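You operate a simulated robot arm through the tools that you are given. There is no shell and no other tool. Be economical: measure what you need, move in short steps, check, and stop when the job is done.

Carry out the task below with a simulated robot arm. There is one attempt and no reset: what you move stays moved.

TASK
Fit the blue bulb and the orange dome to the tester's base and light it.
Fine: twist the dome to its stop, then set the range printed on the bulb.
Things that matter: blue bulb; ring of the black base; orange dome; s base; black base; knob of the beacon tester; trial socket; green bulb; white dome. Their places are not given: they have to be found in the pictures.

It is judged by the outcome, as a careful person would: the job done as asked, and still so three seconds after it is handed in. It fails if anything else is knocked over, pushed out of place, dropped, spilled or broken.

THE ROBOT
A 6-joint arm with a two-finger parallel gripper, fixed in place. Base frame: the origin is at the foot of the arm, x ahead of it, y to its left, z up; the work surface is at about z = 850. Lengths are in mm, angles in rad, forces in N, time in s.
With the tool pointing down near the work surface it reaches from about 240 to 640 mm from the base axis. Its first joint turns from -1.152 to 1.152 rad. Payload 2.7 kg.
Tool frame: the origin (TCP) lies between the finger pads and is the grasp point; the fingertips stand 23 mm ahead of it; z points along the fingers, y is the line along which they close. The gripper opens to 94 mm. The fingers are 38 mm wide and 10 mm thick; the gripper's body (54 by 96 mm) begins 39 mm behind the TCP.
Orientation is told as [roll, pitch, yaw] about the base's x, y, z axes, in that order, counted from this pose: with the fingers straight down and closing along the base's y, the tool's x points along the base's -x, its y along +y and its z along -z.

THE INTERFACE
- The arm moves only by the tool move_arm. Its argument "rows" is a list of rows, each a list of 7 numbers: the shift along the tool's x, y, z in units of 25 mm (1.0 is 25 mm), then the turn, a rotation vector about the tool's x, y, z in units of 4 degrees (1.0 is 4 degrees), then the finger opening in mm, from 0 to 94. In form: [[tx, ty, tz, wx, wy, wz, gripper], ...]. A call has 1 to 20 rows; each row shifts and turns the commanded pose from where the row before left it, along the tool's axes as they then stand. A call with a number of a shift or a turn outside -1 to 1 is refused whole. A row lasts 0.2 s, in which the tool goes at most 50 mm and 0.15 rad; a call with a longer step from one row to the next is refused whole, and so is a gripper value outside its range. A pose out of reach is approached as far as the arm can. The call stops where the force on the tool passes 40 N (or 10 N more than at its start, if that is more) or the arm is blocked; 0.2 s more then pass. The fingers move at their own pace (about 45 mm/s each) and stop on an object; they squeeze with about 34 N. The grip force told is the motor's: it shows also when the fingers shut on nothing. Time passes only in rows, and 0.2 s behind the last, so rows that do not move let the fingers close. It gives the time, the measured TCP pose, the force on the tool (base axes), the opening and the grip force at its end, in the units of the frame above (readings bear some noise).
- Cameras (640 x 400 px; columns grow to the right, rows downward): "scene" is fixed at [61.1, -417.1, 1416.9]; the picture's right is [0.90, -0.44, 0.00], its down [-0.20, -0.40, -0.90] and it looks along [0.40, 0.80, -0.44] (base axes); focal length 349 px, centre (320, 200). "wrist" rides on the gripper at [-39, 0, -44] in the tool frame; the picture's right is [0.00, -1.00, 0.00], its down [0.97, 0.00, -0.24] and it looks along [0.24, 0.00, 0.97] (tool axes); focal length 218 px, centre (320, 200).
- snapshot(camera): a new picture of that camera. No time passes.
- probe_pixels(camera, pixels): for up to 12 pixels [column, row] of the newest picture of that camera ("zoom" is the newest enlarged one), the place [x, y, z] in the base frame of the surface seen there, good to about 2 mm. No time passes.
- zoom(camera, box): a new picture of the part [left, top, right, bottom] of that camera's present view, enlarged. No time passes.
- close_job(): hands the job in; it is judged then, once.

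Work in short steps. Measure before you move; look again where a grasp or a placing could have gone wrong, and mend it. You have 80 turns and 46 pictures in all, the two below and enlarged ones among them. Open the gripper and draw the arm clear of the work before you hand the job in, unless the task says otherwise; then end with one line.

The tools are called after "Request:" as a command line: name --pt "numbers of a row" for each row, then --argument value for the rest, lists and objects as JSON in quotes. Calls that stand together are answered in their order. move_arm: Moves the arm, as the interface text tells. Its arguments: {"type":"object","properties":{"rows":{"type":"array"}},"required":["rows"]} The other tools are called the same way: snapshot (camera) takes a picture; probe_pixels (camera, pixels) gives the place of the surface under pixels of a picture; zoom (camera, box) takes an enlarged picture of a part of a camera's view; close_job () hands the job in.

At the start:

```text
clock: 0.0
tcp_pos: [225.3, 245.9, 1147.3]
tool_rot: [0.001, -0.001, -0.001]
ft_force: [0.4, -0.1, -0.7]
grip_width: 93.9
gripper_force: 0.1
```

scene: 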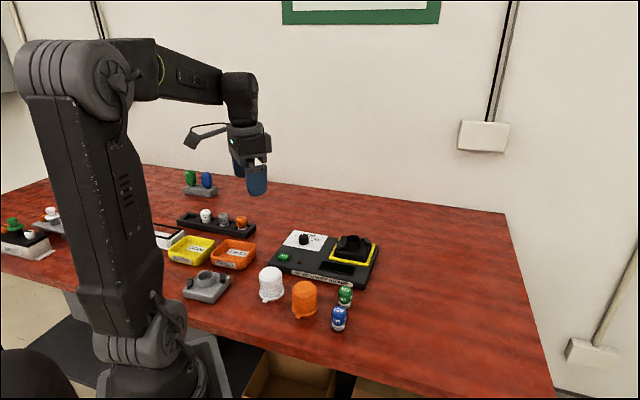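
wrist: 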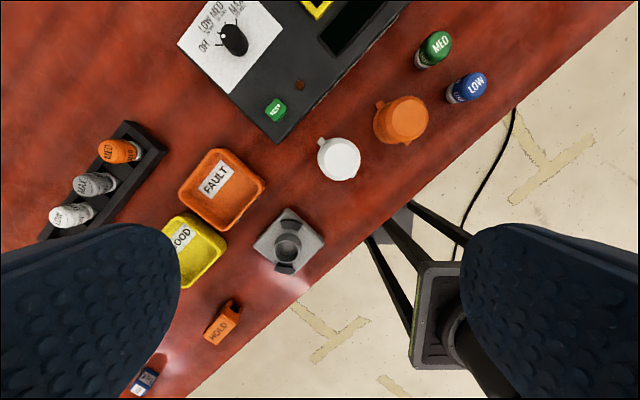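

The tester sits around scene pixel (325,258), with bulbs at (345,293) and (339,317) and domes at (271,284) and (304,298). I'll zoom in on it.

Request:
zoom --camera "scene" --box '[250, 220, 400, 340]'

Request:
zoom --camera "scene" --box '[140, 160, 280, 310]'

Request:
zoom --camera "wrist" --box '[160, 0, 520, 280]'

```text
3.33 times, centred on (325, 280) of scene
```

zoom: 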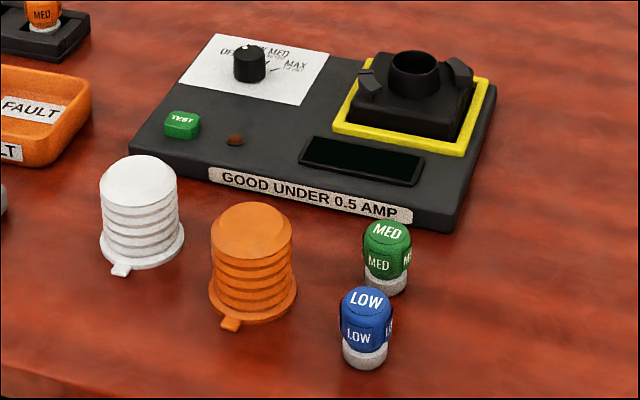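

```text
2.67 times, centred on (210, 235) of scene
```

zoom: 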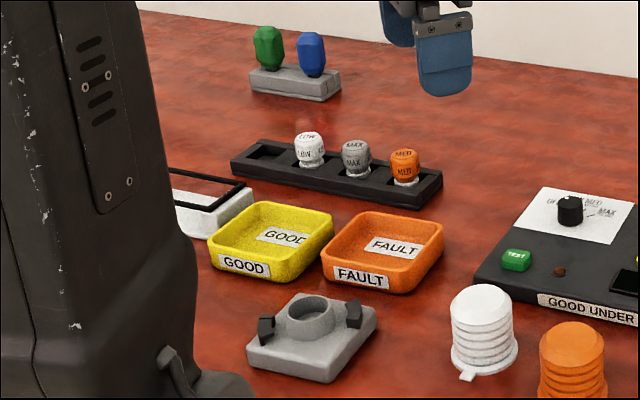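

```text
1.43 times, centred on (340, 140) of wrist
```

zoom: 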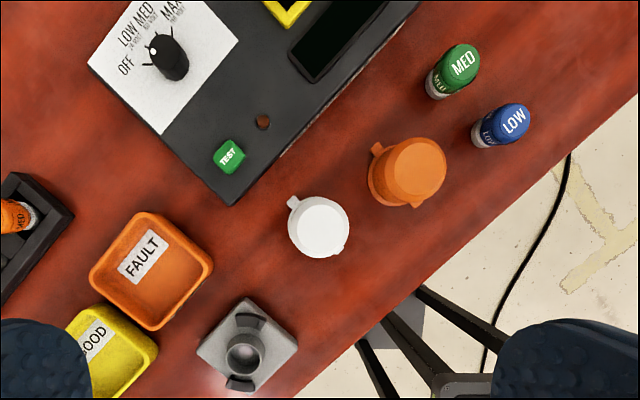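

Now I'll measure the main places in the enlarged wrist view and in the scene view.

Request:
probe_pixels --camera "zoom" --pixels '[[514, 121], [420, 165], [376, 150], [415, 204], [465, 62], [318, 228], [172, 58], [152, 50], [228, 157], [262, 122]]'

Request:
probe_pixels --camera "scene" --pixels '[[339, 310], [305, 286], [298, 317], [353, 237], [348, 241], [360, 241], [340, 243], [366, 240], [304, 234], [353, 243], [340, 257], [368, 263]]'

```text
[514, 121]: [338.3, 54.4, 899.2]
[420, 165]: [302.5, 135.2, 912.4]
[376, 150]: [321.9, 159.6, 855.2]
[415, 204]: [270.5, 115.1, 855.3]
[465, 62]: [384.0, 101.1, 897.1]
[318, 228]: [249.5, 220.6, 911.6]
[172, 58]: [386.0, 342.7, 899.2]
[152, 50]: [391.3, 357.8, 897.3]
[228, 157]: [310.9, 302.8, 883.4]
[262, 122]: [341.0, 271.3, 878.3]
```

```text
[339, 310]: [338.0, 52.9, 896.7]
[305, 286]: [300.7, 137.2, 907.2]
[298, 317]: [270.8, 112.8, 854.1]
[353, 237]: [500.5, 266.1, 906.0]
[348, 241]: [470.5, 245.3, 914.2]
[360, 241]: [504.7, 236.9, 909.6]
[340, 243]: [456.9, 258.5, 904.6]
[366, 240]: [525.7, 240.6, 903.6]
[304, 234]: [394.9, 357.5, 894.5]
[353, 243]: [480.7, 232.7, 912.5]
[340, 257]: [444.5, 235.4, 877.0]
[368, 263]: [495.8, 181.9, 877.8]
```

Next I bring the wrist camera above the base for a close look.

Request:
move_arm --pt "-1 0 0 0 0 0 94" --pt "-1 0 0 0 0 0 94" --pt "-1 0 0 0 0 0 94" --pt "-1 0 0 0 0 0 94" --pt "-1 0 0.4 0 0 0 94" --pt "-1 0 0.6 0 0 0 94" --pt "-1 0 0.8 0 0 0 94" --pt "-1 0 0.8 0 0 0 94" --pt "-1 0 0.8 0 0 0 94" --pt "-1 0 0.6 0 0 0 94" --pt "-0.2 0 0 0 0 0 94"

Request:
snapshot --camera "wrist"

```text
clock: 2.4
tcp_pos: [480.8, 246.3, 1045.7]
tool_rot: [0.002, 0.001, 0.0]
ft_force: [-0.7, -0.1, -0.6]
grip_width: 93.9
gripper_force: 0.0
```

```text
40 pictures are left
```

wrist: 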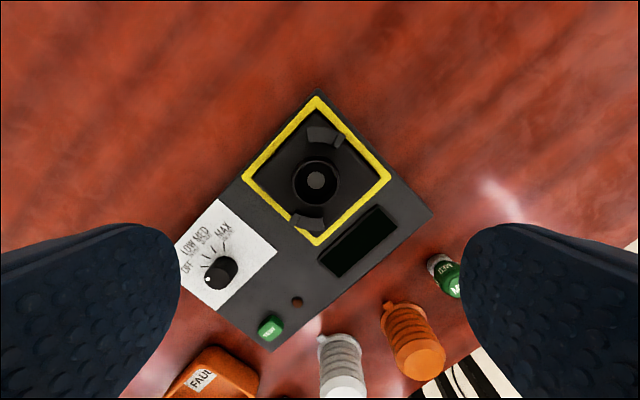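

Request:
zoom --camera "wrist" --box '[220, 90, 420, 260]'

Request:
zoom --camera "wrist" --box '[170, 190, 310, 310]'

Request:
zoom --camera "scene" --box '[330, 225, 390, 275]'

```text
2.35 times, centred on (320, 175) of wrist
```

zoom: 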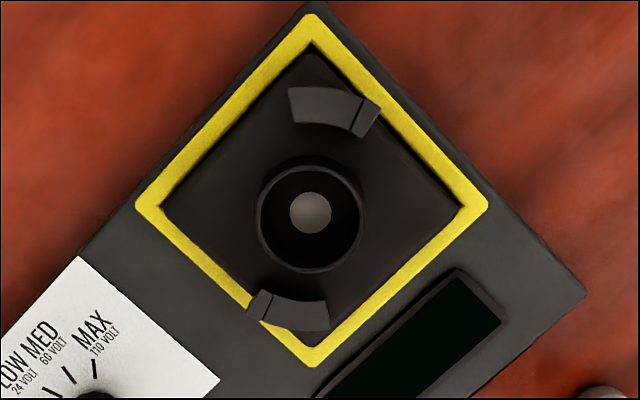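

```text
3.33 times, centred on (240, 250) of wrist
```

zoom: 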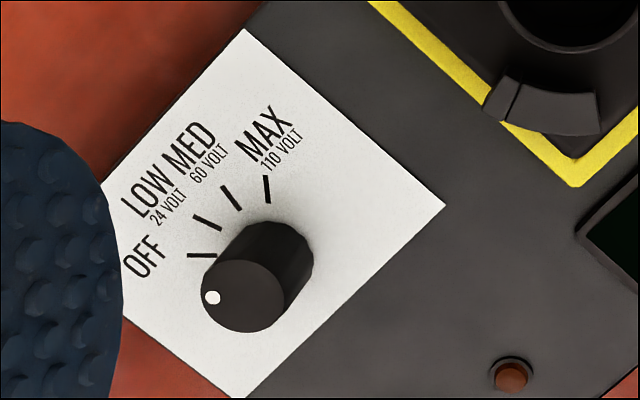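

```text
8.00 times, centred on (360, 250) of scene
```

zoom: 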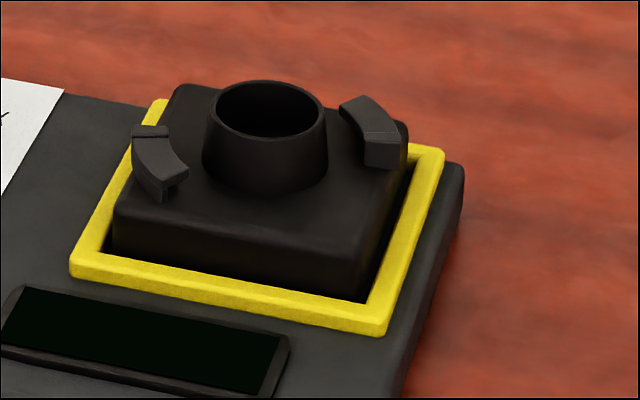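

Request:
probe_pixels --camera "wrist" --pixels '[[307.5, 134.6], [324, 136], [341, 140], [293.8, 219.5], [307, 222.7], [321.5, 225], [294, 181.5], [337, 181.5], [315.7, 158.5], [315.7, 204], [217, 279], [315.7, 180.5]]'

Request:
probe_pixels --camera "zoom" --pixels '[[213, 107], [322, 107], [268, 83], [268, 136], [205, 165], [328, 165], [150, 131], [175, 172], [365, 103], [382, 140], [250, 210], [385, 158]]'

```text
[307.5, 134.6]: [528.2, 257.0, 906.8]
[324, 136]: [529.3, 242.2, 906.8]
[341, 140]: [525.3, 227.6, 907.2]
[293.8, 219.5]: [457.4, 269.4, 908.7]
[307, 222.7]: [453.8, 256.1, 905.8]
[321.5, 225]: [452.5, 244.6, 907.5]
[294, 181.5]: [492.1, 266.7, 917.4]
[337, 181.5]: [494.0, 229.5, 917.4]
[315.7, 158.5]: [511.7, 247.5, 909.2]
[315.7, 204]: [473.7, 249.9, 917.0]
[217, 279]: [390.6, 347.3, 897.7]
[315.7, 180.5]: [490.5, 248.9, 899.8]
```

```text
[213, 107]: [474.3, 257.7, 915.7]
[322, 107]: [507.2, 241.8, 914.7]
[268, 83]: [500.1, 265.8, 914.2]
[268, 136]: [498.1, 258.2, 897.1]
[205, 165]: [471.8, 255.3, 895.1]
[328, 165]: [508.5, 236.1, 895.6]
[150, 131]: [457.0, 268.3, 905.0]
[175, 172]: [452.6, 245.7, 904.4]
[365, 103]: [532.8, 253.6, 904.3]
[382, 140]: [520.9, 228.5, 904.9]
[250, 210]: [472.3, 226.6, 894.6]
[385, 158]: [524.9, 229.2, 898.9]
```

The ring centre is about (491.5, 249) with its rim at z 916. The lugs' stops are at their clockwise ends, so the dome twists clockwise. Next I go above the blue bulb to look at it.

Request:
move_arm --pt "0.714 -0.962 0 0 0 0 80" --pt "0.714 -0.962 0 0 0 0 70" --pt "0.714 -0.962 0 0 0 0 60" --pt "0.714 -0.962 0 0 0 0 60" --pt "0.714 -0.962 0.2 0 0 0 60" --pt "0.714 -0.962 0.5 0 0 0 60" --pt "0.714 -0.962 0.7 0 0 0 60" --pt "0.714 -0.962 0.7 0 0 0 60"

Request:
snapshot --camera "wrist"

Request:
zoom --camera "scene" --box '[255, 255, 365, 335]'

```text
clock: 4.2
tcp_pos: [337.3, 52.0, 995.3]
tool_rot: [0.001, 0.001, 0.001]
ft_force: [-0.3, 0.2, -0.1]
grip_width: 59.9
gripper_force: 0.0
```

```text
36 pictures are left
```

wrist: 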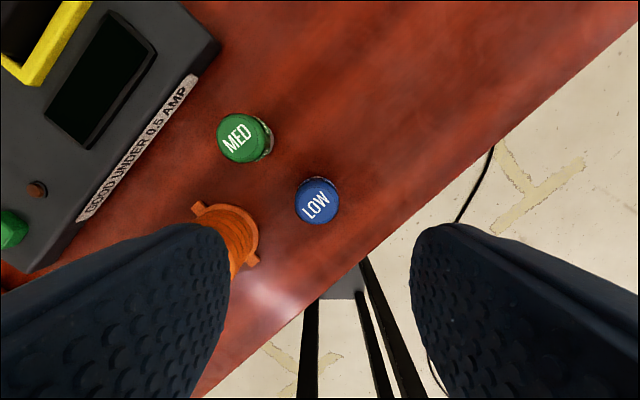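

```text
5.00 times, centred on (310, 295) of scene
```

zoom: 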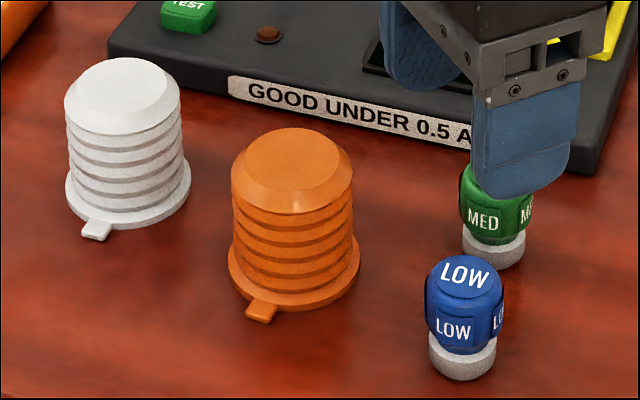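

Request:
probe_pixels --camera "wrist" --pixels '[[318, 180], [318, 222], [299, 201], [337, 201], [318, 202]]'

Request:
probe_pixels --camera "zoom" --pixels '[[463, 372], [432, 355], [493, 355], [465, 262], [461, 335], [428, 310], [502, 305]]'

```text
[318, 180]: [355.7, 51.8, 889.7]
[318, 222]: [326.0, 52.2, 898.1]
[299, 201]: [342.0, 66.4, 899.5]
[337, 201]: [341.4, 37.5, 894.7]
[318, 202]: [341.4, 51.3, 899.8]
```

```text
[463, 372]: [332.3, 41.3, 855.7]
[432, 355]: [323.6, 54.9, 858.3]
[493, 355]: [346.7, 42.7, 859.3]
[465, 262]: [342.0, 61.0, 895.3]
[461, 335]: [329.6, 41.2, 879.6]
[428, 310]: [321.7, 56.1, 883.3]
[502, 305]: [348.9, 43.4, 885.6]
```

Bulb centre is about (340, 52) and its top is at z 899. I lower to TCP z≈897 so the fingertips stay above the collar, then grip.

Request:
move_arm --pt "-0.11 0 0.8 0 0 0 60" --pt "0 0 0.8 0 0 0 60" --pt "0 0 0.8 0 0 0 60" --pt "0 0 0.8 0 0 0 60" --pt "0 0 0.73 0 0 0 60" --pt "0 0 0 0 0 0 20" --pt "0 0 0 0 0 0 20" --pt "0 0 0 0 0 0 20" --pt "0 0 0 0 0 0 20"

Request:
zoom --camera "scene" --box '[255, 255, 395, 345]'

```text
clock: 6.2
tcp_pos: [340.6, 51.7, 897.1]
tool_rot: [-0.001, 0.0, -0.002]
ft_force: [-1.1, 0.1, 0.5]
grip_width: 29.5
gripper_force: 33.9
```

```text
4.44 times, centred on (325, 300) of scene
```

zoom: 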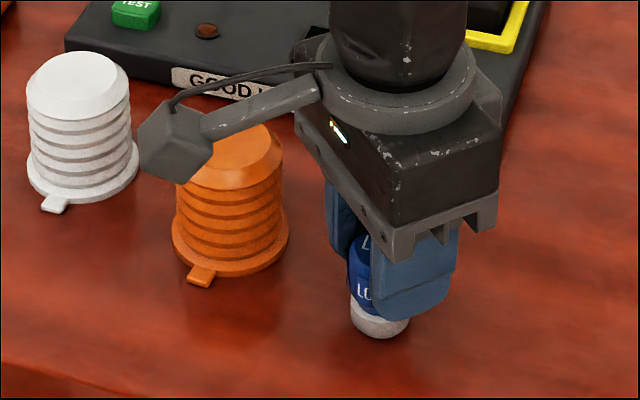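

Gripped at 29.5 mm. I lift the bulb and carry it over the ring.

Request:
move_arm --pt "0 0 -0.6 0 0 0 20" --pt "0 0 -1 0 0 0 20" --pt "0 0 -1 0 0 0 20" --pt "0 0 -1 0 0 0 20" --pt "0 0 -1 0 0 0 20" --pt "-0.755 0.986 0 0 0 0 20" --pt "-0.755 0.986 0 0 0 0 20" --pt "-0.755 0.986 0 0 0 0 20" --pt "-0.755 0.986 0 0 0 0 20" --pt "-0.755 0.986 0 0 0 0 20" --pt "-0.755 0.986 0 0 0 0 20" --pt "-0.755 0.986 0 0 0 0 20" --pt "-0.755 0.986 0 0 0 0 20" --pt "0 0 0.5 0 0 0 20" --pt "0 0 0.5 0 0 0 20"

Request:
snapshot --camera "wrist"

Request:
zoom --camera "scene" --box '[310, 190, 400, 270]'

```text
clock: 9.4
tcp_pos: [493.6, 247.8, 985.7]
tool_rot: [-0.001, 0.002, 0.001]
ft_force: [0.1, 0.1, 1.4]
grip_width: 20.0
gripper_force: 0.0
```

```text
33 pictures are left
```

wrist: 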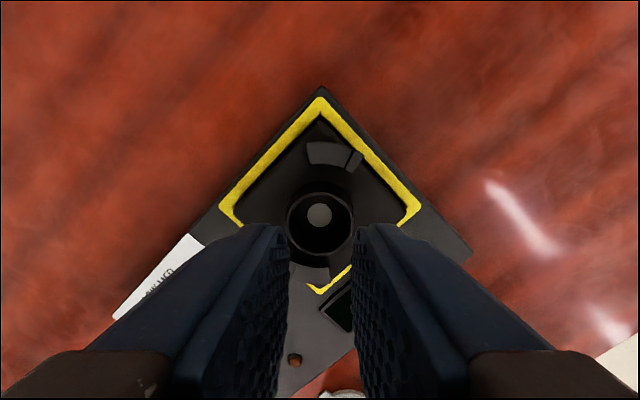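

```text
5.00 times, centred on (355, 230) of scene
```

zoom: 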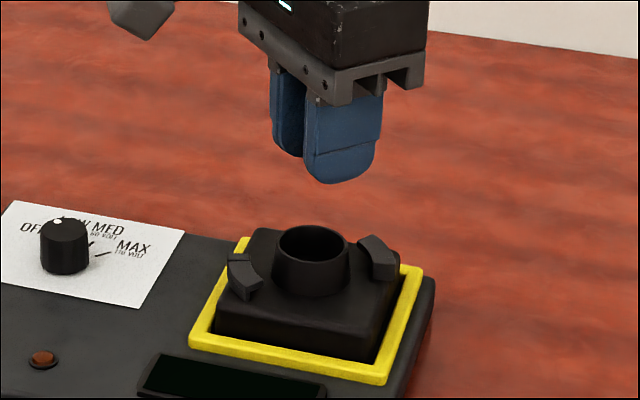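

The fingers are closed on nothing, at 20 mm: the bulb slipped out. I look for it.

Request:
snapshot --camera "scene"

Request:
zoom --camera "scene" --box '[255, 255, 395, 345]'

```text
31 pictures are left
```

scene: 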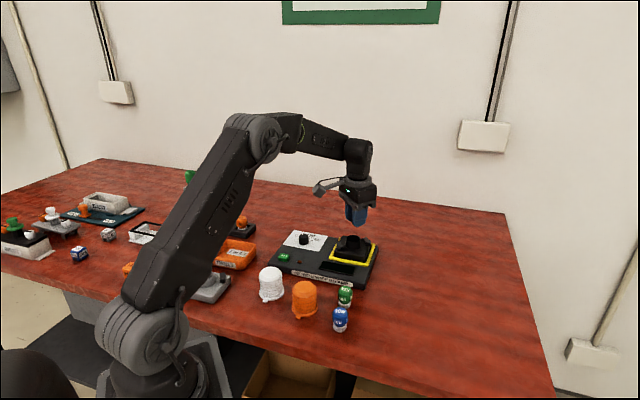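

```text
4.44 times, centred on (325, 300) of scene
```

zoom: 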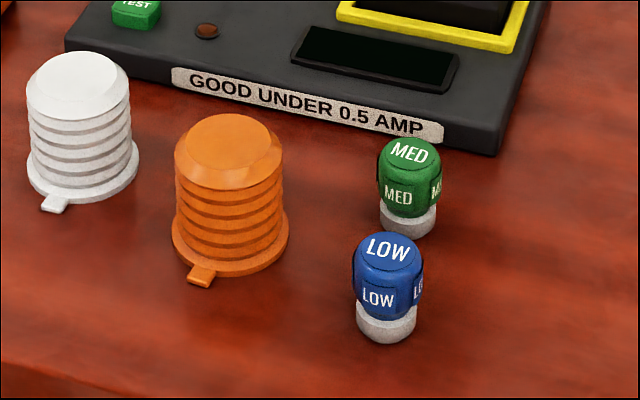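

The bulb is still standing, near where it was. I measure it again.

Request:
probe_pixels --camera "zoom" --pixels '[[388, 250], [386, 338], [358, 322], [416, 322], [378, 298], [420, 288]]'

Request:
move_arm --pt "0 0 -0.4 0 0 0 30" --pt "0.755 -0.97 0 0 0 0 60" --pt "0.755 -0.97 0 0 0 0 60" --pt "0.755 -0.97 0 0 0 0 60" --pt "0.755 -0.97 0 0 0 0 60" --pt "0.755 -0.97 0 0 0 0 60" --pt "0.755 -0.97 0 0 0 0 60" --pt "0.755 -0.97 0 0 0 0 60" --pt "0.755 -0.97 0 0 0 0 60"

Request:
zoom --camera "wrist" --box '[220, 120, 400, 240]'

```text
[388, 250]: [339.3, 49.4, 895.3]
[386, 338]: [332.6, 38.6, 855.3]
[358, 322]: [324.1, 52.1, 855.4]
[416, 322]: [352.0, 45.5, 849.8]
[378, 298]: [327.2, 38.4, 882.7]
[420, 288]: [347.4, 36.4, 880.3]
```

```text
clock: 11.4
tcp_pos: [341.2, 54.9, 995.4]
tool_rot: [0.002, 0.0, -0.001]
ft_force: [0.4, -0.7, -0.6]
grip_width: 59.9
gripper_force: 0.1
```

```text
3.33 times, centred on (310, 180) of wrist
```

zoom: 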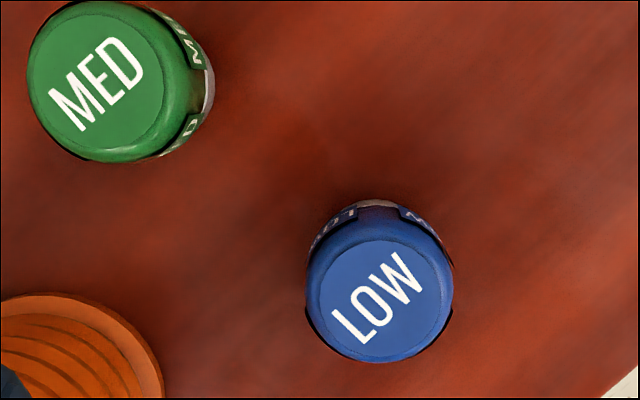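

Request:
probe_pixels --camera "zoom" --pixels '[[380, 300], [312, 300], [446, 300], [380, 355], [380, 210]]'

Request:
move_arm --pt "0 0 0 0 0 -1 60" --pt "0 0 0 0 0 -1 60" --pt "0 0 0 0 0 -1 60" --pt "0 0 0 0 0 -1 60" --pt "0 0 0 0 0 -1 60" --pt "0 0 0 0 0 -1 60" --pt "0 0 0 0 0 -1 60" --pt "0 0 0 0 0 -1 60" --pt "0 0 0 0 0 -1 60" --pt "0 0 0 0 0 -1 60" --pt "0 0 0 0 0 -0.5 60"

Request:
snapshot --camera "wrist"

```text
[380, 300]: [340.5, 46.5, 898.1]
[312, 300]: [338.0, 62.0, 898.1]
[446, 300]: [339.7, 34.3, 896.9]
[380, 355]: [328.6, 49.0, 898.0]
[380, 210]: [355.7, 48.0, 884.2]
```

```text
clock: 13.8
tcp_pos: [341.3, 55.6, 994.7]
tool_rot: [0.002, 0.0, 0.735]
ft_force: [-1.0, 0.3, -1.2]
grip_width: 60.0
gripper_force: 0.0
```

```text
28 pictures are left
```

wrist: 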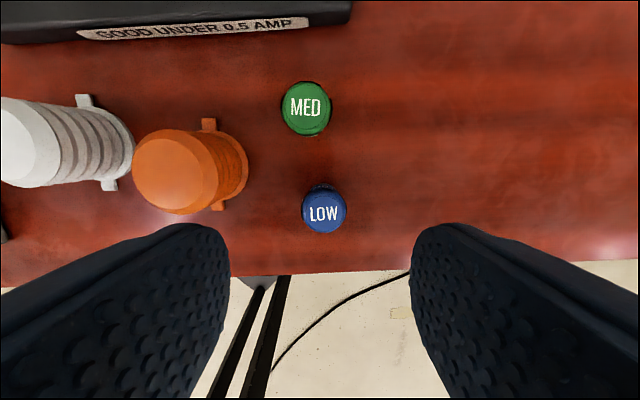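

The tool is aligned with the bulb's flats; its centre is about (340.5, 48). I go down deeper this time, to TCP z 887, grip, and lift a little to test.

Request:
move_arm --pt "0.228 -0.204 0.8 0 0 0 60" --pt "0 0 0.8 0 0 0 60" --pt "0 0 0.8 0 0 0 60" --pt "0 0 0.8 0 0 0 60" --pt "0 0 0.8 0 0 0 60" --pt "0 0 0.31 0 0 0 60" --pt "0 0 0 0 0 0 10" --pt "0 0 0 0 0 0 10" --pt "0 0 0 0 0 0 10" --pt "0 0 0 0 0 0 10" --pt "0 0 0 0 0 0 10" --pt "0 0 -0.2 0 0 0 10" --pt "0 0 -0.3 0 0 0 10" --pt "0 0 0 0 0 0 10"

Request:
zoom --camera "scene" --box '[255, 255, 395, 345]'

```text
clock: 16.8
tcp_pos: [339.7, 48.5, 900.5]
tool_rot: [0.001, 0.0, 0.734]
ft_force: [-0.1, 0.8, -0.4]
grip_width: 30.3
gripper_force: 34.1
```

```text
4.44 times, centred on (325, 300) of scene
```

zoom: 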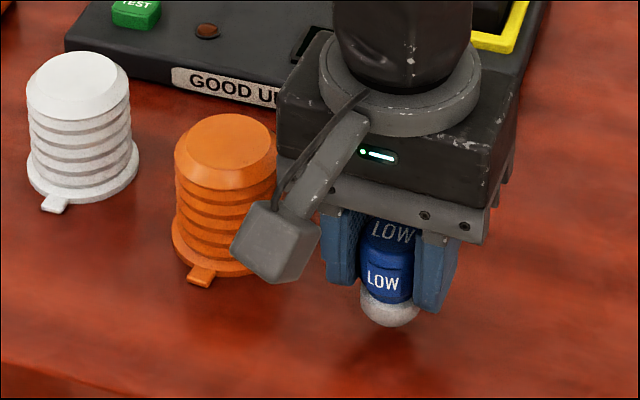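

The bulb is held at 30.3 mm and is off the table. I lift it and carry it to the ring.

Request:
move_arm --pt "0 0 -0.5 0 0 0 10" --pt "0 0 -0.7 0 0 0 10" --pt "0 0 -0.7 0 0 0 10" --pt "0 0 -0.7 0 0 0 10" --pt "0 0 -0.6 0 0 0 10" --pt "-0.5 0.095 0 0 0 0 10" --pt "-0.989 0.188 0 0 0 0 10" --pt "-0.989 0.188 0 0 0 0 10" --pt "-0.989 0.188 0 0 0 0 10" --pt "-0.989 0.188 0 0 0 0 10" --pt "-0.989 0.188 0 0 0 0 10" --pt "-0.989 0.188 0 0 0 0 10" --pt "-0.989 0.188 0 0 0 0 10" --pt "-0.989 0.188 0 0 0 0 10" --pt "-0.989 0.188 0 0 0 0 10" --pt "-0.489 0.093 0 0 0 0 10" --pt "0 0 0 0 0 0 10"

Request:
snapshot --camera "wrist"

Request:
zoom --camera "scene" --box '[310, 190, 400, 270]'

```text
clock: 20.4
tcp_pos: [491.4, 248.5, 980.2]
tool_rot: [0.003, 0.001, 0.732]
ft_force: [0.5, -0.5, 0.5]
grip_width: 30.1
gripper_force: 34.0
```

```text
26 pictures are left
```

wrist: 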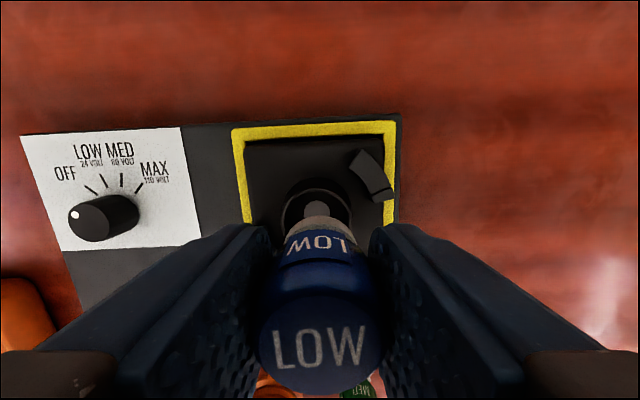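

```text
5.00 times, centred on (355, 230) of scene
```

zoom: 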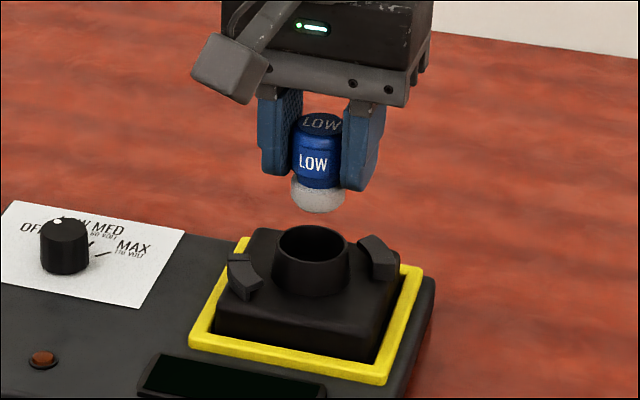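

Request:
probe_pixels --camera "zoom" --pixels '[[321, 122], [318, 211], [292, 190], [343, 195], [313, 160], [280, 248], [350, 248], [312, 228]]'

Request:
probe_pixels --camera "wrist" --pixels '[[283, 210], [349, 210], [316, 182], [320, 345], [318, 212]]'

```text
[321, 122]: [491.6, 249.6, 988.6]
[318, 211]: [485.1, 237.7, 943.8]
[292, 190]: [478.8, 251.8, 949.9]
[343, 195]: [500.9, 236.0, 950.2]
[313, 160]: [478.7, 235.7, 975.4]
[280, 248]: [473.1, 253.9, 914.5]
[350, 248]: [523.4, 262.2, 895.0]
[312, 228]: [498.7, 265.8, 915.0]
```

```text
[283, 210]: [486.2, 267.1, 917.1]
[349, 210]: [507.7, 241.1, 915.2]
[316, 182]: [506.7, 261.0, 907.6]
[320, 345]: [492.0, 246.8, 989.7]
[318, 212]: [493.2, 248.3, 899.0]
```

Bulb bottom is at z≈943 and it is centred within 1 mm of the ring (492.2, 248.3). I lower until the fingertips are just above the rim, TCP z≈941.

Request:
move_arm --pt "-0.018 -0.027 0.5 0 0 0 10" --pt "0 0 0.4 0 0 0 10" --pt "0 0 0.3 0 0 0 10" --pt "0 0 0.2 0 0 0 10" --pt "0 0 0.14 0 0 0 10" --pt "0 0 0 0 0 0 10"

Request:
zoom --camera "scene" --box '[310, 190, 400, 270]'

```text
clock: 21.8
tcp_pos: [494.1, 248.5, 941.2]
tool_rot: [0.002, 0.0, 0.733]
ft_force: [-0.2, 0.8, -0.6]
grip_width: 30.2
gripper_force: 34.0
```

```text
5.00 times, centred on (355, 230) of scene
```

zoom: 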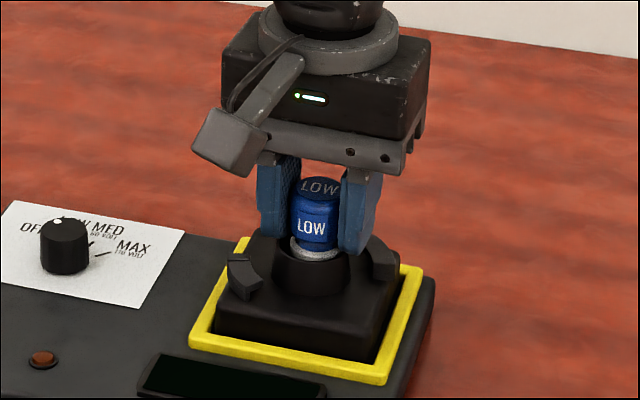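

No contact force, and the collar is inside the ring. I release, raise, and look.

Request:
move_arm --pt "0 0 0.04 0 0 0 10" --pt "0 0 0 0 0 0 30" --pt "0 0 0 0 0 0 33" --pt "0 0 0 0 0 0 40" --pt "0 0 0 0 0 0 50" --pt "0 0 -0.8 0 0 0 50" --pt "0 0 -1 0 0 0 50" --pt "0 0 -1 0 0 0 50"

Request:
zoom --camera "scene" --box '[310, 190, 400, 270]'

```text
clock: 23.6
tcp_pos: [493.1, 247.3, 1012.2]
tool_rot: [0.001, 0.001, 0.732]
ft_force: [0.0, 0.0, 0.9]
grip_width: 49.9
gripper_force: 0.1
```

```text
5.00 times, centred on (355, 230) of scene
```

zoom: 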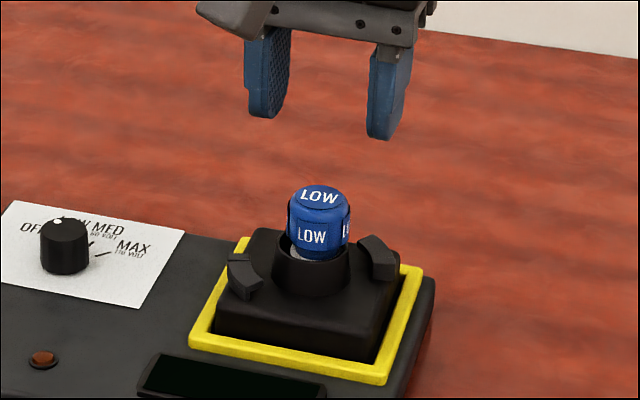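

Request:
probe_pixels --camera "zoom" --pixels '[[298, 196], [341, 198], [320, 188], [317, 205], [319, 196]]'

Request:
snapshot --camera "wrist"

```text
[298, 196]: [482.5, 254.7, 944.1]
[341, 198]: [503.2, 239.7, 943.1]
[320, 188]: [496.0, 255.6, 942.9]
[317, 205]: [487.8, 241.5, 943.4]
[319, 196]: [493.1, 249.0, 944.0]
```

```text
22 pictures are left
```

wrist: 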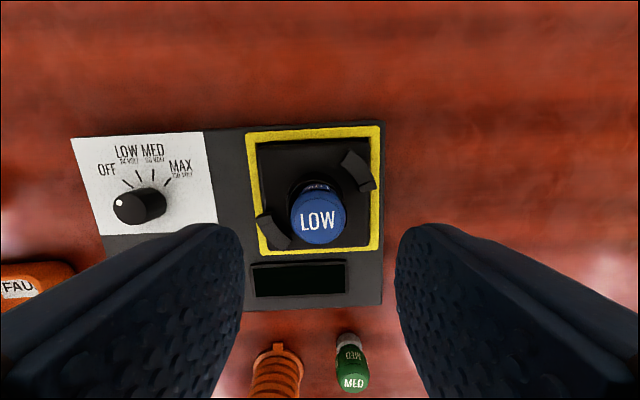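

The bulb top is level at z≈944, so it is seated. Next I move above the orange dome.

Request:
move_arm --pt "0.979 0.224 0 0 0 0 60" --pt "0.979 0.224 0 0 0 0 70" --pt "0.979 0.224 0 0 0 0 75" --pt "0.979 0.224 0 0 0 0 75" --pt "0.979 0.224 0 0 0 0 75" --pt "0.979 0.224 0 0 0 0 75" --pt "0.979 0.224 0 0 0 0 75" --pt "0.979 0.224 0 0 0 0 75" --pt "0.979 0.224 0 0 0 0 75"

Request:
zoom --camera "wrist" --box '[200, 100, 440, 250]'

```text
clock: 25.6
tcp_pos: [295.3, 138.3, 1010.0]
tool_rot: [0.003, -0.001, 0.733]
ft_force: [0.1, 0.7, -0.3]
grip_width: 74.8
gripper_force: 0.1
```

```text
2.67 times, centred on (320, 175) of wrist
```

zoom: 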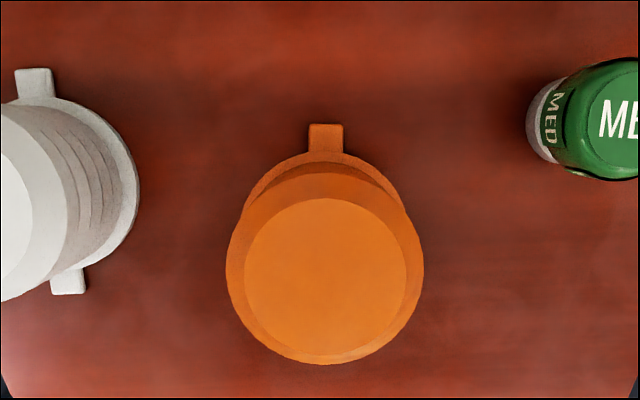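

Request:
probe_pixels --camera "zoom" --pixels '[[325, 284], [248, 284], [404, 284], [325, 202], [325, 360], [231, 275], [419, 275], [325, 135], [312, 128], [340, 128], [250, 190], [390, 185]]'

```text
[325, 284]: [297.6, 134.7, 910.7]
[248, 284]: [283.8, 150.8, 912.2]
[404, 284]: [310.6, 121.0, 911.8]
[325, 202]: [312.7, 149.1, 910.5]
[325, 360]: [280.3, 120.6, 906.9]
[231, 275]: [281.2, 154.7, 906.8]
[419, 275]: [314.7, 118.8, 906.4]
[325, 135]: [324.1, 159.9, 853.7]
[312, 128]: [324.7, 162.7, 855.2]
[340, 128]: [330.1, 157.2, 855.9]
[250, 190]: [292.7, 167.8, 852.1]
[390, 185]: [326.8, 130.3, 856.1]
```

The orange dome's centre is (297.6, 135.9), 49 mm wide, with tabs at about 42°. That angle suits the lug gaps. I go down to TCP z≈891 and grip.

Request:
move_arm --pt "0 -0.133 0.8 0 0 0 75" --pt "0 0 0.8 0 0 0 75" --pt "0 0 0.8 0 0 0 75" --pt "0 0 0.8 0 0 0 75" --pt "0 0 0.8 0 0 0 75" --pt "0 0 0.76 0 0 0 75" --pt "0 0 0 0 0 0 30" --pt "0 0 0 0 0 0 30" --pt "0 0 0 0 0 0 30" --pt "0 0 0 0 0 0 30" --pt "0 0 -0.3 0 0 0 30" --pt "0 0 -0.5 0 0 0 30" --pt "0 0 0 0 0 0 30"

Request:
zoom --camera "scene" --box '[235, 235, 375, 335]'

```text
clock: 28.4
tcp_pos: [299.8, 136.2, 912.5]
tool_rot: [0.002, 0.001, 0.733]
ft_force: [0.4, 0.3, -0.6]
grip_width: 52.6
gripper_force: 34.1
```

```text
4.00 times, centred on (305, 285) of scene
```

zoom: 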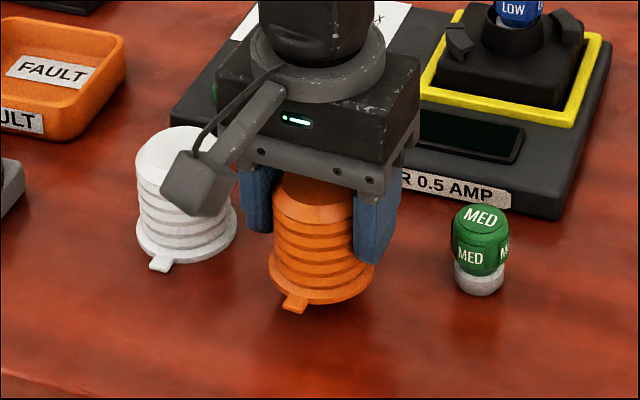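

The dome is held. I lift it well above the bulb and carry it over the base.

Request:
move_arm --pt "0 0 -0.6 0 0 0 30" --pt "0 0 -0.8 0 0 0 30" --pt "0 0 -0.8 0 0 0 30" --pt "0 0 -0.8 0 0 0 30" --pt "0 0 -0.8 0 0 0 30" --pt "-0.5 -0.104 0 0 0 0 30" --pt "-0.969 -0.204 0 0 0 0 30" --pt "-0.969 -0.204 0 0 0 0 30" --pt "-0.969 -0.204 0 0 0 0 30" --pt "-0.969 -0.204 0 0 0 0 30" --pt "-0.969 -0.204 0 0 0 0 30" --pt "-0.969 -0.204 0 0 0 0 30" --pt "-0.969 -0.204 0 0 0 0 30" --pt "-0.969 -0.204 0 0 0 0 30" --pt "-0.47 -0.1 0 0 0 0 30" --pt "0 0 0 0 0 0 30"

Request:
snapshot --camera "wrist"

Request:
zoom --camera "scene" --box '[310, 185, 400, 265]'

```text
clock: 31.8
tcp_pos: [491.1, 247.5, 1007.2]
tool_rot: [0.001, 0.0, 0.733]
ft_force: [-1.4, 0.7, -0.3]
grip_width: 52.5
gripper_force: 34.0
```

```text
19 pictures are left
```

wrist: 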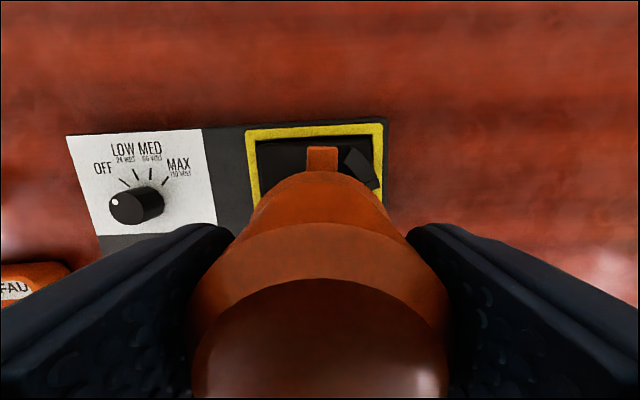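

```text
5.00 times, centred on (355, 225) of scene
```

zoom: 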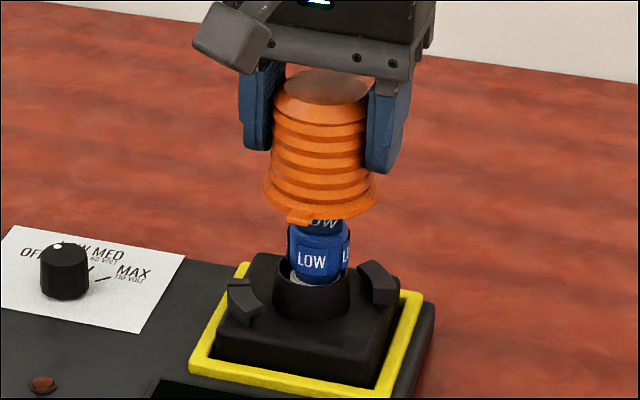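

Request:
probe_pixels --camera "zoom" --pixels '[[296, 216], [302, 210], [268, 198], [376, 196], [322, 84], [320, 240]]'

Request:
probe_pixels --camera "wrist" --pixels '[[322, 152], [322, 165], [195, 335], [446, 335], [320, 290], [320, 232]]'

```text
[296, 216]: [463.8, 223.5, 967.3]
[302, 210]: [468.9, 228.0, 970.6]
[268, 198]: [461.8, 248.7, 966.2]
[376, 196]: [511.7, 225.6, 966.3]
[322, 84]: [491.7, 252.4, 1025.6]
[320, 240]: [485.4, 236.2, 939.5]
```

```text
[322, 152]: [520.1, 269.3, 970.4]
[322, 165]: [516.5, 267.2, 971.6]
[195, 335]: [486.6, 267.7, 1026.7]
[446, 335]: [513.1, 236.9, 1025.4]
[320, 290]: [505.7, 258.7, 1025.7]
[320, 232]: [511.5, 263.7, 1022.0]
```

Tab midpoint is about (492, 247) and the flange bottom is at z≈966. A small correction, then I lower most of the way.

Request:
move_arm --pt "-0.036 0.02 0.3 0 0 0 30" --pt "0 0 0.5 0 0 0 30" --pt "0 0 0.5 0 0 0 30" --pt "0 0 0.5 0 0 0 30" --pt "0 0 0.4 0 0 0 30" --pt "0 0 0.2 0 0 0 30" --pt "0 0 0.15 0 0 0 30" --pt "0 0 0 0 0 0 30"

Request:
zoom --camera "scene" --box '[325, 210, 385, 265]'

```text
clock: 33.6
tcp_pos: [492.3, 249.4, 941.1]
tool_rot: [0.002, 0.0, 0.733]
ft_force: [0.1, -0.4, 0.2]
grip_width: 52.1
gripper_force: 33.8
```

```text
7.27 times, centred on (355, 238) of scene
```

zoom: 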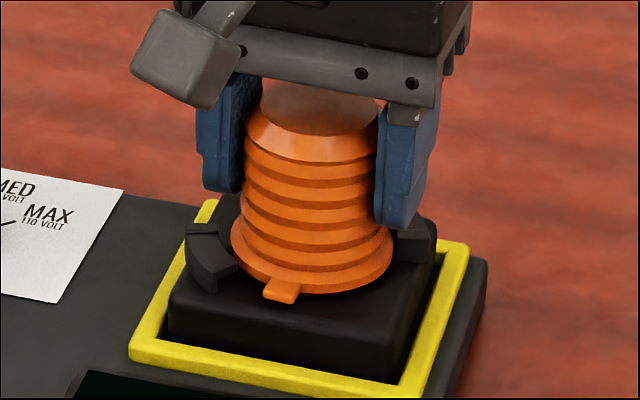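

The tab is clear of the left lug. I lower the last millimetres.

Request:
move_arm --pt "0 0 0.08 0 0 0 30" --pt "0 0 0.08 0 0 0 30" --pt "0 0 0.06 0 0 0 30" --pt "0 0 0 0 0 0 30"

Request:
zoom --camera "scene" --box '[325, 210, 385, 265]'

```text
clock: 34.6
tcp_pos: [490.9, 248.9, 938.4]
tool_rot: [0.001, -0.002, 0.733]
ft_force: [-2.7, -1.5, 13.1]
grip_width: 52.4
gripper_force: 34.2
```

```text
7.27 times, centred on (355, 238) of scene
```

zoom: 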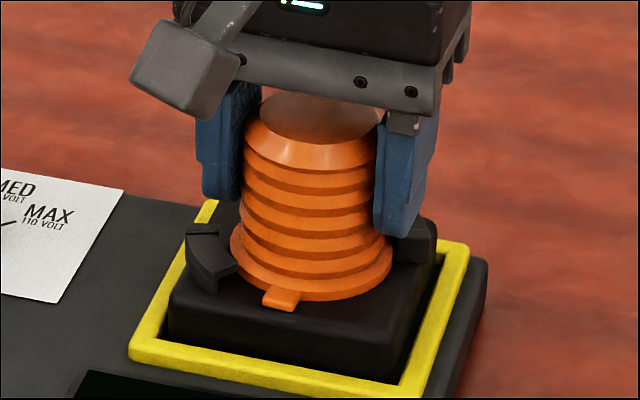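

Request:
probe_pixels --camera "zoom" --pixels '[[283, 296], [280, 309], [280, 325], [215, 275], [210, 290], [320, 295], [340, 305], [205, 248], [405, 250]]'

```text
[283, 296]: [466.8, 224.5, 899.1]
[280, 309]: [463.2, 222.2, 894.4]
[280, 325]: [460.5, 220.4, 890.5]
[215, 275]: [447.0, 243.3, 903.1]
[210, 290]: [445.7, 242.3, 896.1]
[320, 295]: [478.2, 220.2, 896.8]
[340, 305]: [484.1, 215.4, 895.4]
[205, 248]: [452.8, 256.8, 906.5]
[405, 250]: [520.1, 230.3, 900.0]
```

The flange is seated, with the tab at z 894–899 on the base top. I ease the downward push a little and twist clockwise as a first stage.

Request:
move_arm --pt "0 0 -0.05 0 0 0 30" --pt "0 0 0 0 0 0.5 30" --pt "0 0 0 0 0 1 30" --pt "0 0 0 0 0 1 30" --pt "0 0 0 0 0 1 30" --pt "0 0 0 0 0 1 30" --pt "0 0 0 0 0 1 30" --pt "0 0 0 0 0 1 30" --pt "0 0 0 0 0 1 30" --pt "0 0 0 0 0 1 30" --pt "0 0 0 0 0 1 30" --pt "0 0 0 0 0 0 30"

Request:
zoom --camera "scene" --box '[325, 210, 385, 265]'

```text
clock: 37.2
tcp_pos: [490.2, 248.6, 939.1]
tool_rot: [0.002, 0.0, 0.068]
ft_force: [1.6, 2.0, 8.2]
grip_width: 52.4
gripper_force: 34.1
```

```text
7.27 times, centred on (355, 238) of scene
```

zoom: 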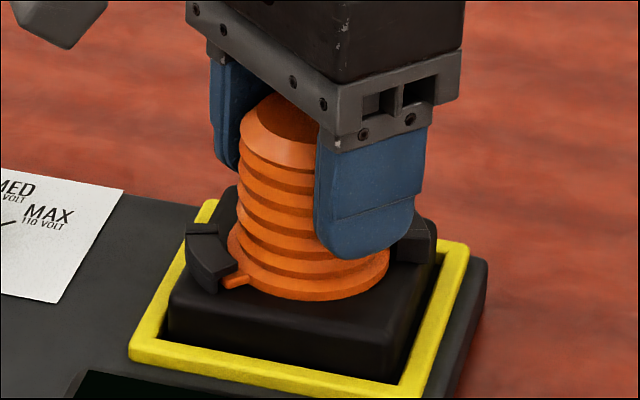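

The tab is entering beneath the lug. I continue the twist.

Request:
move_arm --pt "0 0 0 0 0 1 30" --pt "0 0 0 0 0 1 30" --pt "0 0 0 0 0 1 30" --pt "0 0 0 0 0 1 30" --pt "0 0 0 0 0 1 30" --pt "0 0 0 0 0 0 30"

Request:
zoom --camera "scene" --box '[325, 210, 385, 265]'

```text
clock: 38.6
tcp_pos: [491.5, 248.3, 938.9]
tool_rot: [0.002, 0.0, -0.279]
ft_force: [4.5, 2.8, 5.9]
grip_width: 52.3
gripper_force: 34.3
```

```text
7.27 times, centred on (355, 238) of scene
```

zoom: 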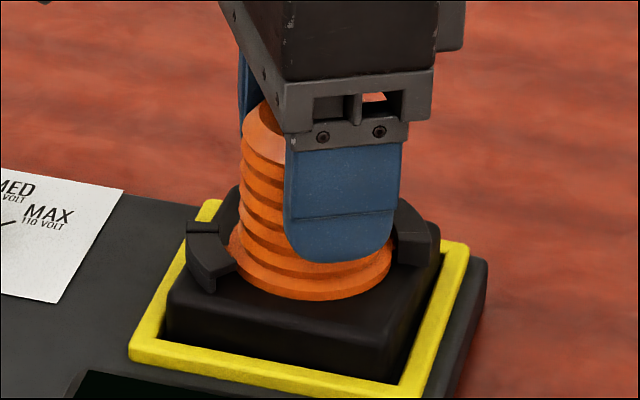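

No lag yet. I twist a bit further in small steps to find the stop.

Request:
move_arm --pt "0 0 0 0 0 0.5 30" --pt "0 0 0 0 0 0.5 30" --pt "0 0 0 0 0 0.5 30" --pt "0 0 0 0 0 0.5 30" --pt "0 0 0 0 0 0.5 30" --pt "0 0 0 0 0 0.5 30" --pt "0 0 0 0 0 0 30"

Request:
zoom --camera "wrist" --box '[160, 60, 480, 260]'

```text
clock: 40.2
tcp_pos: [490.3, 248.9, 939.7]
tool_rot: [0.0, 0.001, -0.489]
ft_force: [1.0, 11.3, 0.4]
grip_width: 51.5
gripper_force: 34.2
```

```text
2.00 times, centred on (320, 160) of wrist
```

zoom: 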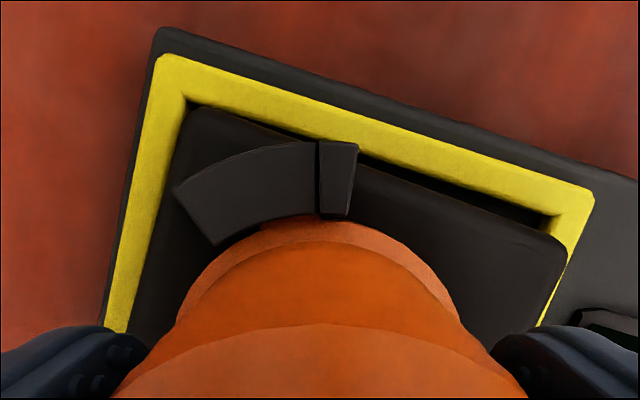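

Side force rose to 11 N and the gripper turned past the block's angle, so the tab is at the stop. I open, rise and check.

Request:
move_arm --pt "0 0 0 0 0 0 54" --pt "0 0 0 0 0 0 64" --pt "0 0 0 0 0 0 75" --pt "0 0 0 0 0 0 75" --pt "0 0 -0.8 0 0 0 75" --pt "0 0 -1 0 0 0 75" --pt "0 0 -1 0 0 0 75" --pt "0 0 -1 0 0 0 75"

Request:
snapshot --camera "wrist"

Request:
zoom --camera "scene" --box '[270, 210, 390, 285]'

```text
clock: 42.0
tcp_pos: [493.2, 247.6, 1034.7]
tool_rot: [-0.001, 0.001, -0.489]
ft_force: [0.2, -0.5, -0.6]
grip_width: 74.9
gripper_force: 0.1
```

```text
12 pictures are left
```

wrist: 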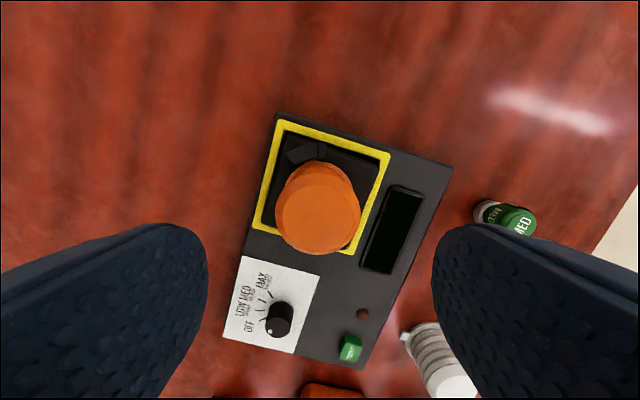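

```text
5.33 times, centred on (330, 248) of scene
```

zoom: 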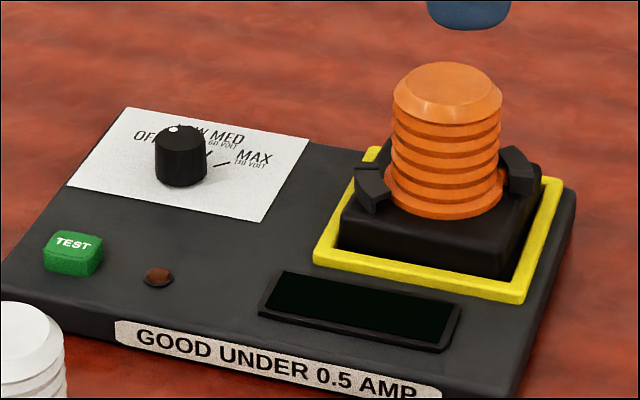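

The dome is locked in place and nothing was disturbed. The knob points at OFF, so I move above it for a close view.

Request:
move_arm --pt "0.915 0.287 0 0 0 0 60" --pt "0.915 0.287 0 0 0 0 50" --pt "0.915 0.287 0 0 0 0 50" --pt "0.915 0.287 0 0 0 0 50" --pt "0.915 0.287 0 0 0 0 50" --pt "0.915 0.287 0 0 0 0 50" --pt "0 0 0.4 0 0 -1 50" --pt "0 0 0.4 0 0 -1 50" --pt "0 0 0.4 0 0 -1 50" --pt "0 0 0.4 0 0 -1 50" --pt "0 0 0 0 0 -1 50" --pt "0 0 0 0 0 -1 50" --pt "0 0 0 0 0 -1 50" --pt "0 0 0 0 0 -1 50" --pt "0 0 0 0 0 -1 50" --pt "0 0 0 0 0 -1 50" --pt "0 0 0 0 0 -0.7 50"

Request:
zoom --camera "wrist" --box '[240, 130, 400, 250]'

```text
clock: 45.6
tcp_pos: [390.5, 351.5, 993.6]
tool_rot: [0.002, 0.0, 0.259]
ft_force: [0.7, -0.8, 0.7]
grip_width: 50.0
gripper_force: 0.0
```

```text
3.33 times, centred on (320, 190) of wrist
```

zoom: 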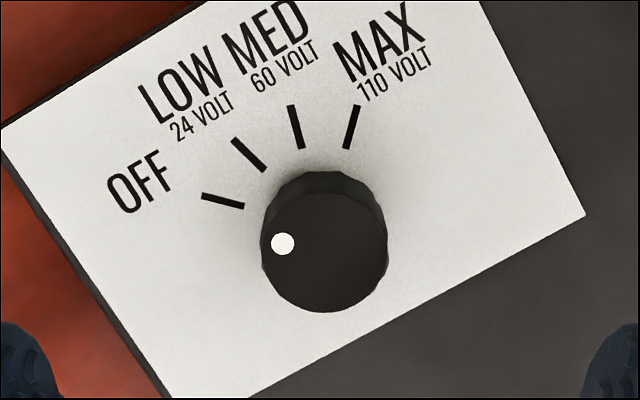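

Request:
probe_pixels --camera "zoom" --pixels '[[325, 250], [267, 252], [383, 252], [325, 195], [325, 308], [283, 243], [203, 195], [242, 206], [235, 141], [264, 170], [292, 107], [346, 148]]'

```text
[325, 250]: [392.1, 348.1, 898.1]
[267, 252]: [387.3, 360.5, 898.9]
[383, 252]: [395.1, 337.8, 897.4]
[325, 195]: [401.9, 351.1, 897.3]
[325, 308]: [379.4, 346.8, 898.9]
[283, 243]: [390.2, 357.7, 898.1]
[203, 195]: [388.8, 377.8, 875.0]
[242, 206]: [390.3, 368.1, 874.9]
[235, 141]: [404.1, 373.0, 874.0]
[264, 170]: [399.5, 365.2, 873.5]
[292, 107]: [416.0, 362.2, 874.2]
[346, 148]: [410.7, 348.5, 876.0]
```

Knob centre is (391.2, 349) and its top is at z 898. OFF is at about 94° and LOW at about 62°, so it needs about 32° clockwise. I go down and grip.

Request:
move_arm --pt "0 -0.104 0.8 0 0 0 50" --pt "0 0 0.8 0 0 0 50" --pt "0 0 0.8 0 0 0 50" --pt "0 0 0.8 0 0 0 50" --pt "0 0 0.5 0 0 0 50" --pt "0 0 0 0 0 0 10" --pt "0 0 0 0 0 0 10" --pt "0 0 0 0 0 0 10" --pt "0 0 0 0 0 0 10"

```text
clock: 47.6
tcp_pos: [389.9, 350.9, 902.1]
tool_rot: [0.004, -0.001, 0.26]
ft_force: [-3.9, 21.3, -11.7]
grip_width: 26.1
gripper_force: 44.8
```

Side force is 21 N in +y, so the grip is a little off centre. I shift slightly in +y to relieve it.

Request:
move_arm --pt "0 0.06 0 0 0 0 10" --pt "0 0 0 0 0 0 10"

```text
clock: 48.2
tcp_pos: [390.1, 349.8, 902.9]
tool_rot: [0.002, 0.001, 0.259]
ft_force: [-7.4, 16.0, -7.6]
grip_width: 26.3
gripper_force: 45.3
```

Request:
move_arm --pt "0.04 0.1 0 0 0 0 10" --pt "0 0 0 0 0 0 10"

```text
clock: 48.8
tcp_pos: [390.7, 350.4, 901.9]
tool_rot: [-0.001, 0.001, 0.257]
ft_force: [3.7, -3.2, -1.4]
grip_width: 26.3
gripper_force: 44.7
```

Forces are now small. I turn the knob 32° clockwise.

Request:
move_arm --pt "0 0 0 0 0 1 10" --pt "0 0 0 0 0 1 10" --pt "0 0 0 0 0 1 10" --pt "0 0 0 0 0 1 10" --pt "0 0 0 0 0 1 10" --pt "0 0 0 0 0 1 10" --pt "0 0 0 0 0 1 10" --pt "0 0 0 0 0 1 10" --pt "0 0 0 0 0 0 10"

Request:
zoom --camera "scene" --box '[270, 200, 390, 285]'

```text
clock: 50.8
tcp_pos: [390.0, 349.8, 901.9]
tool_rot: [0.001, 0.0, -0.303]
ft_force: [10.0, -26.0, 19.6]
grip_width: 26.2
gripper_force: 44.7
```

```text
4.71 times, centred on (330, 242) of scene
```

zoom: 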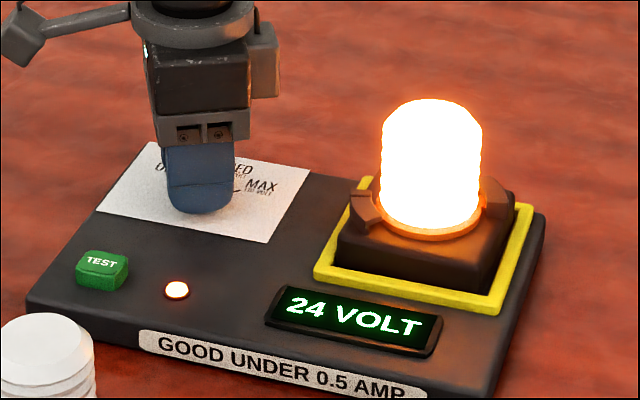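

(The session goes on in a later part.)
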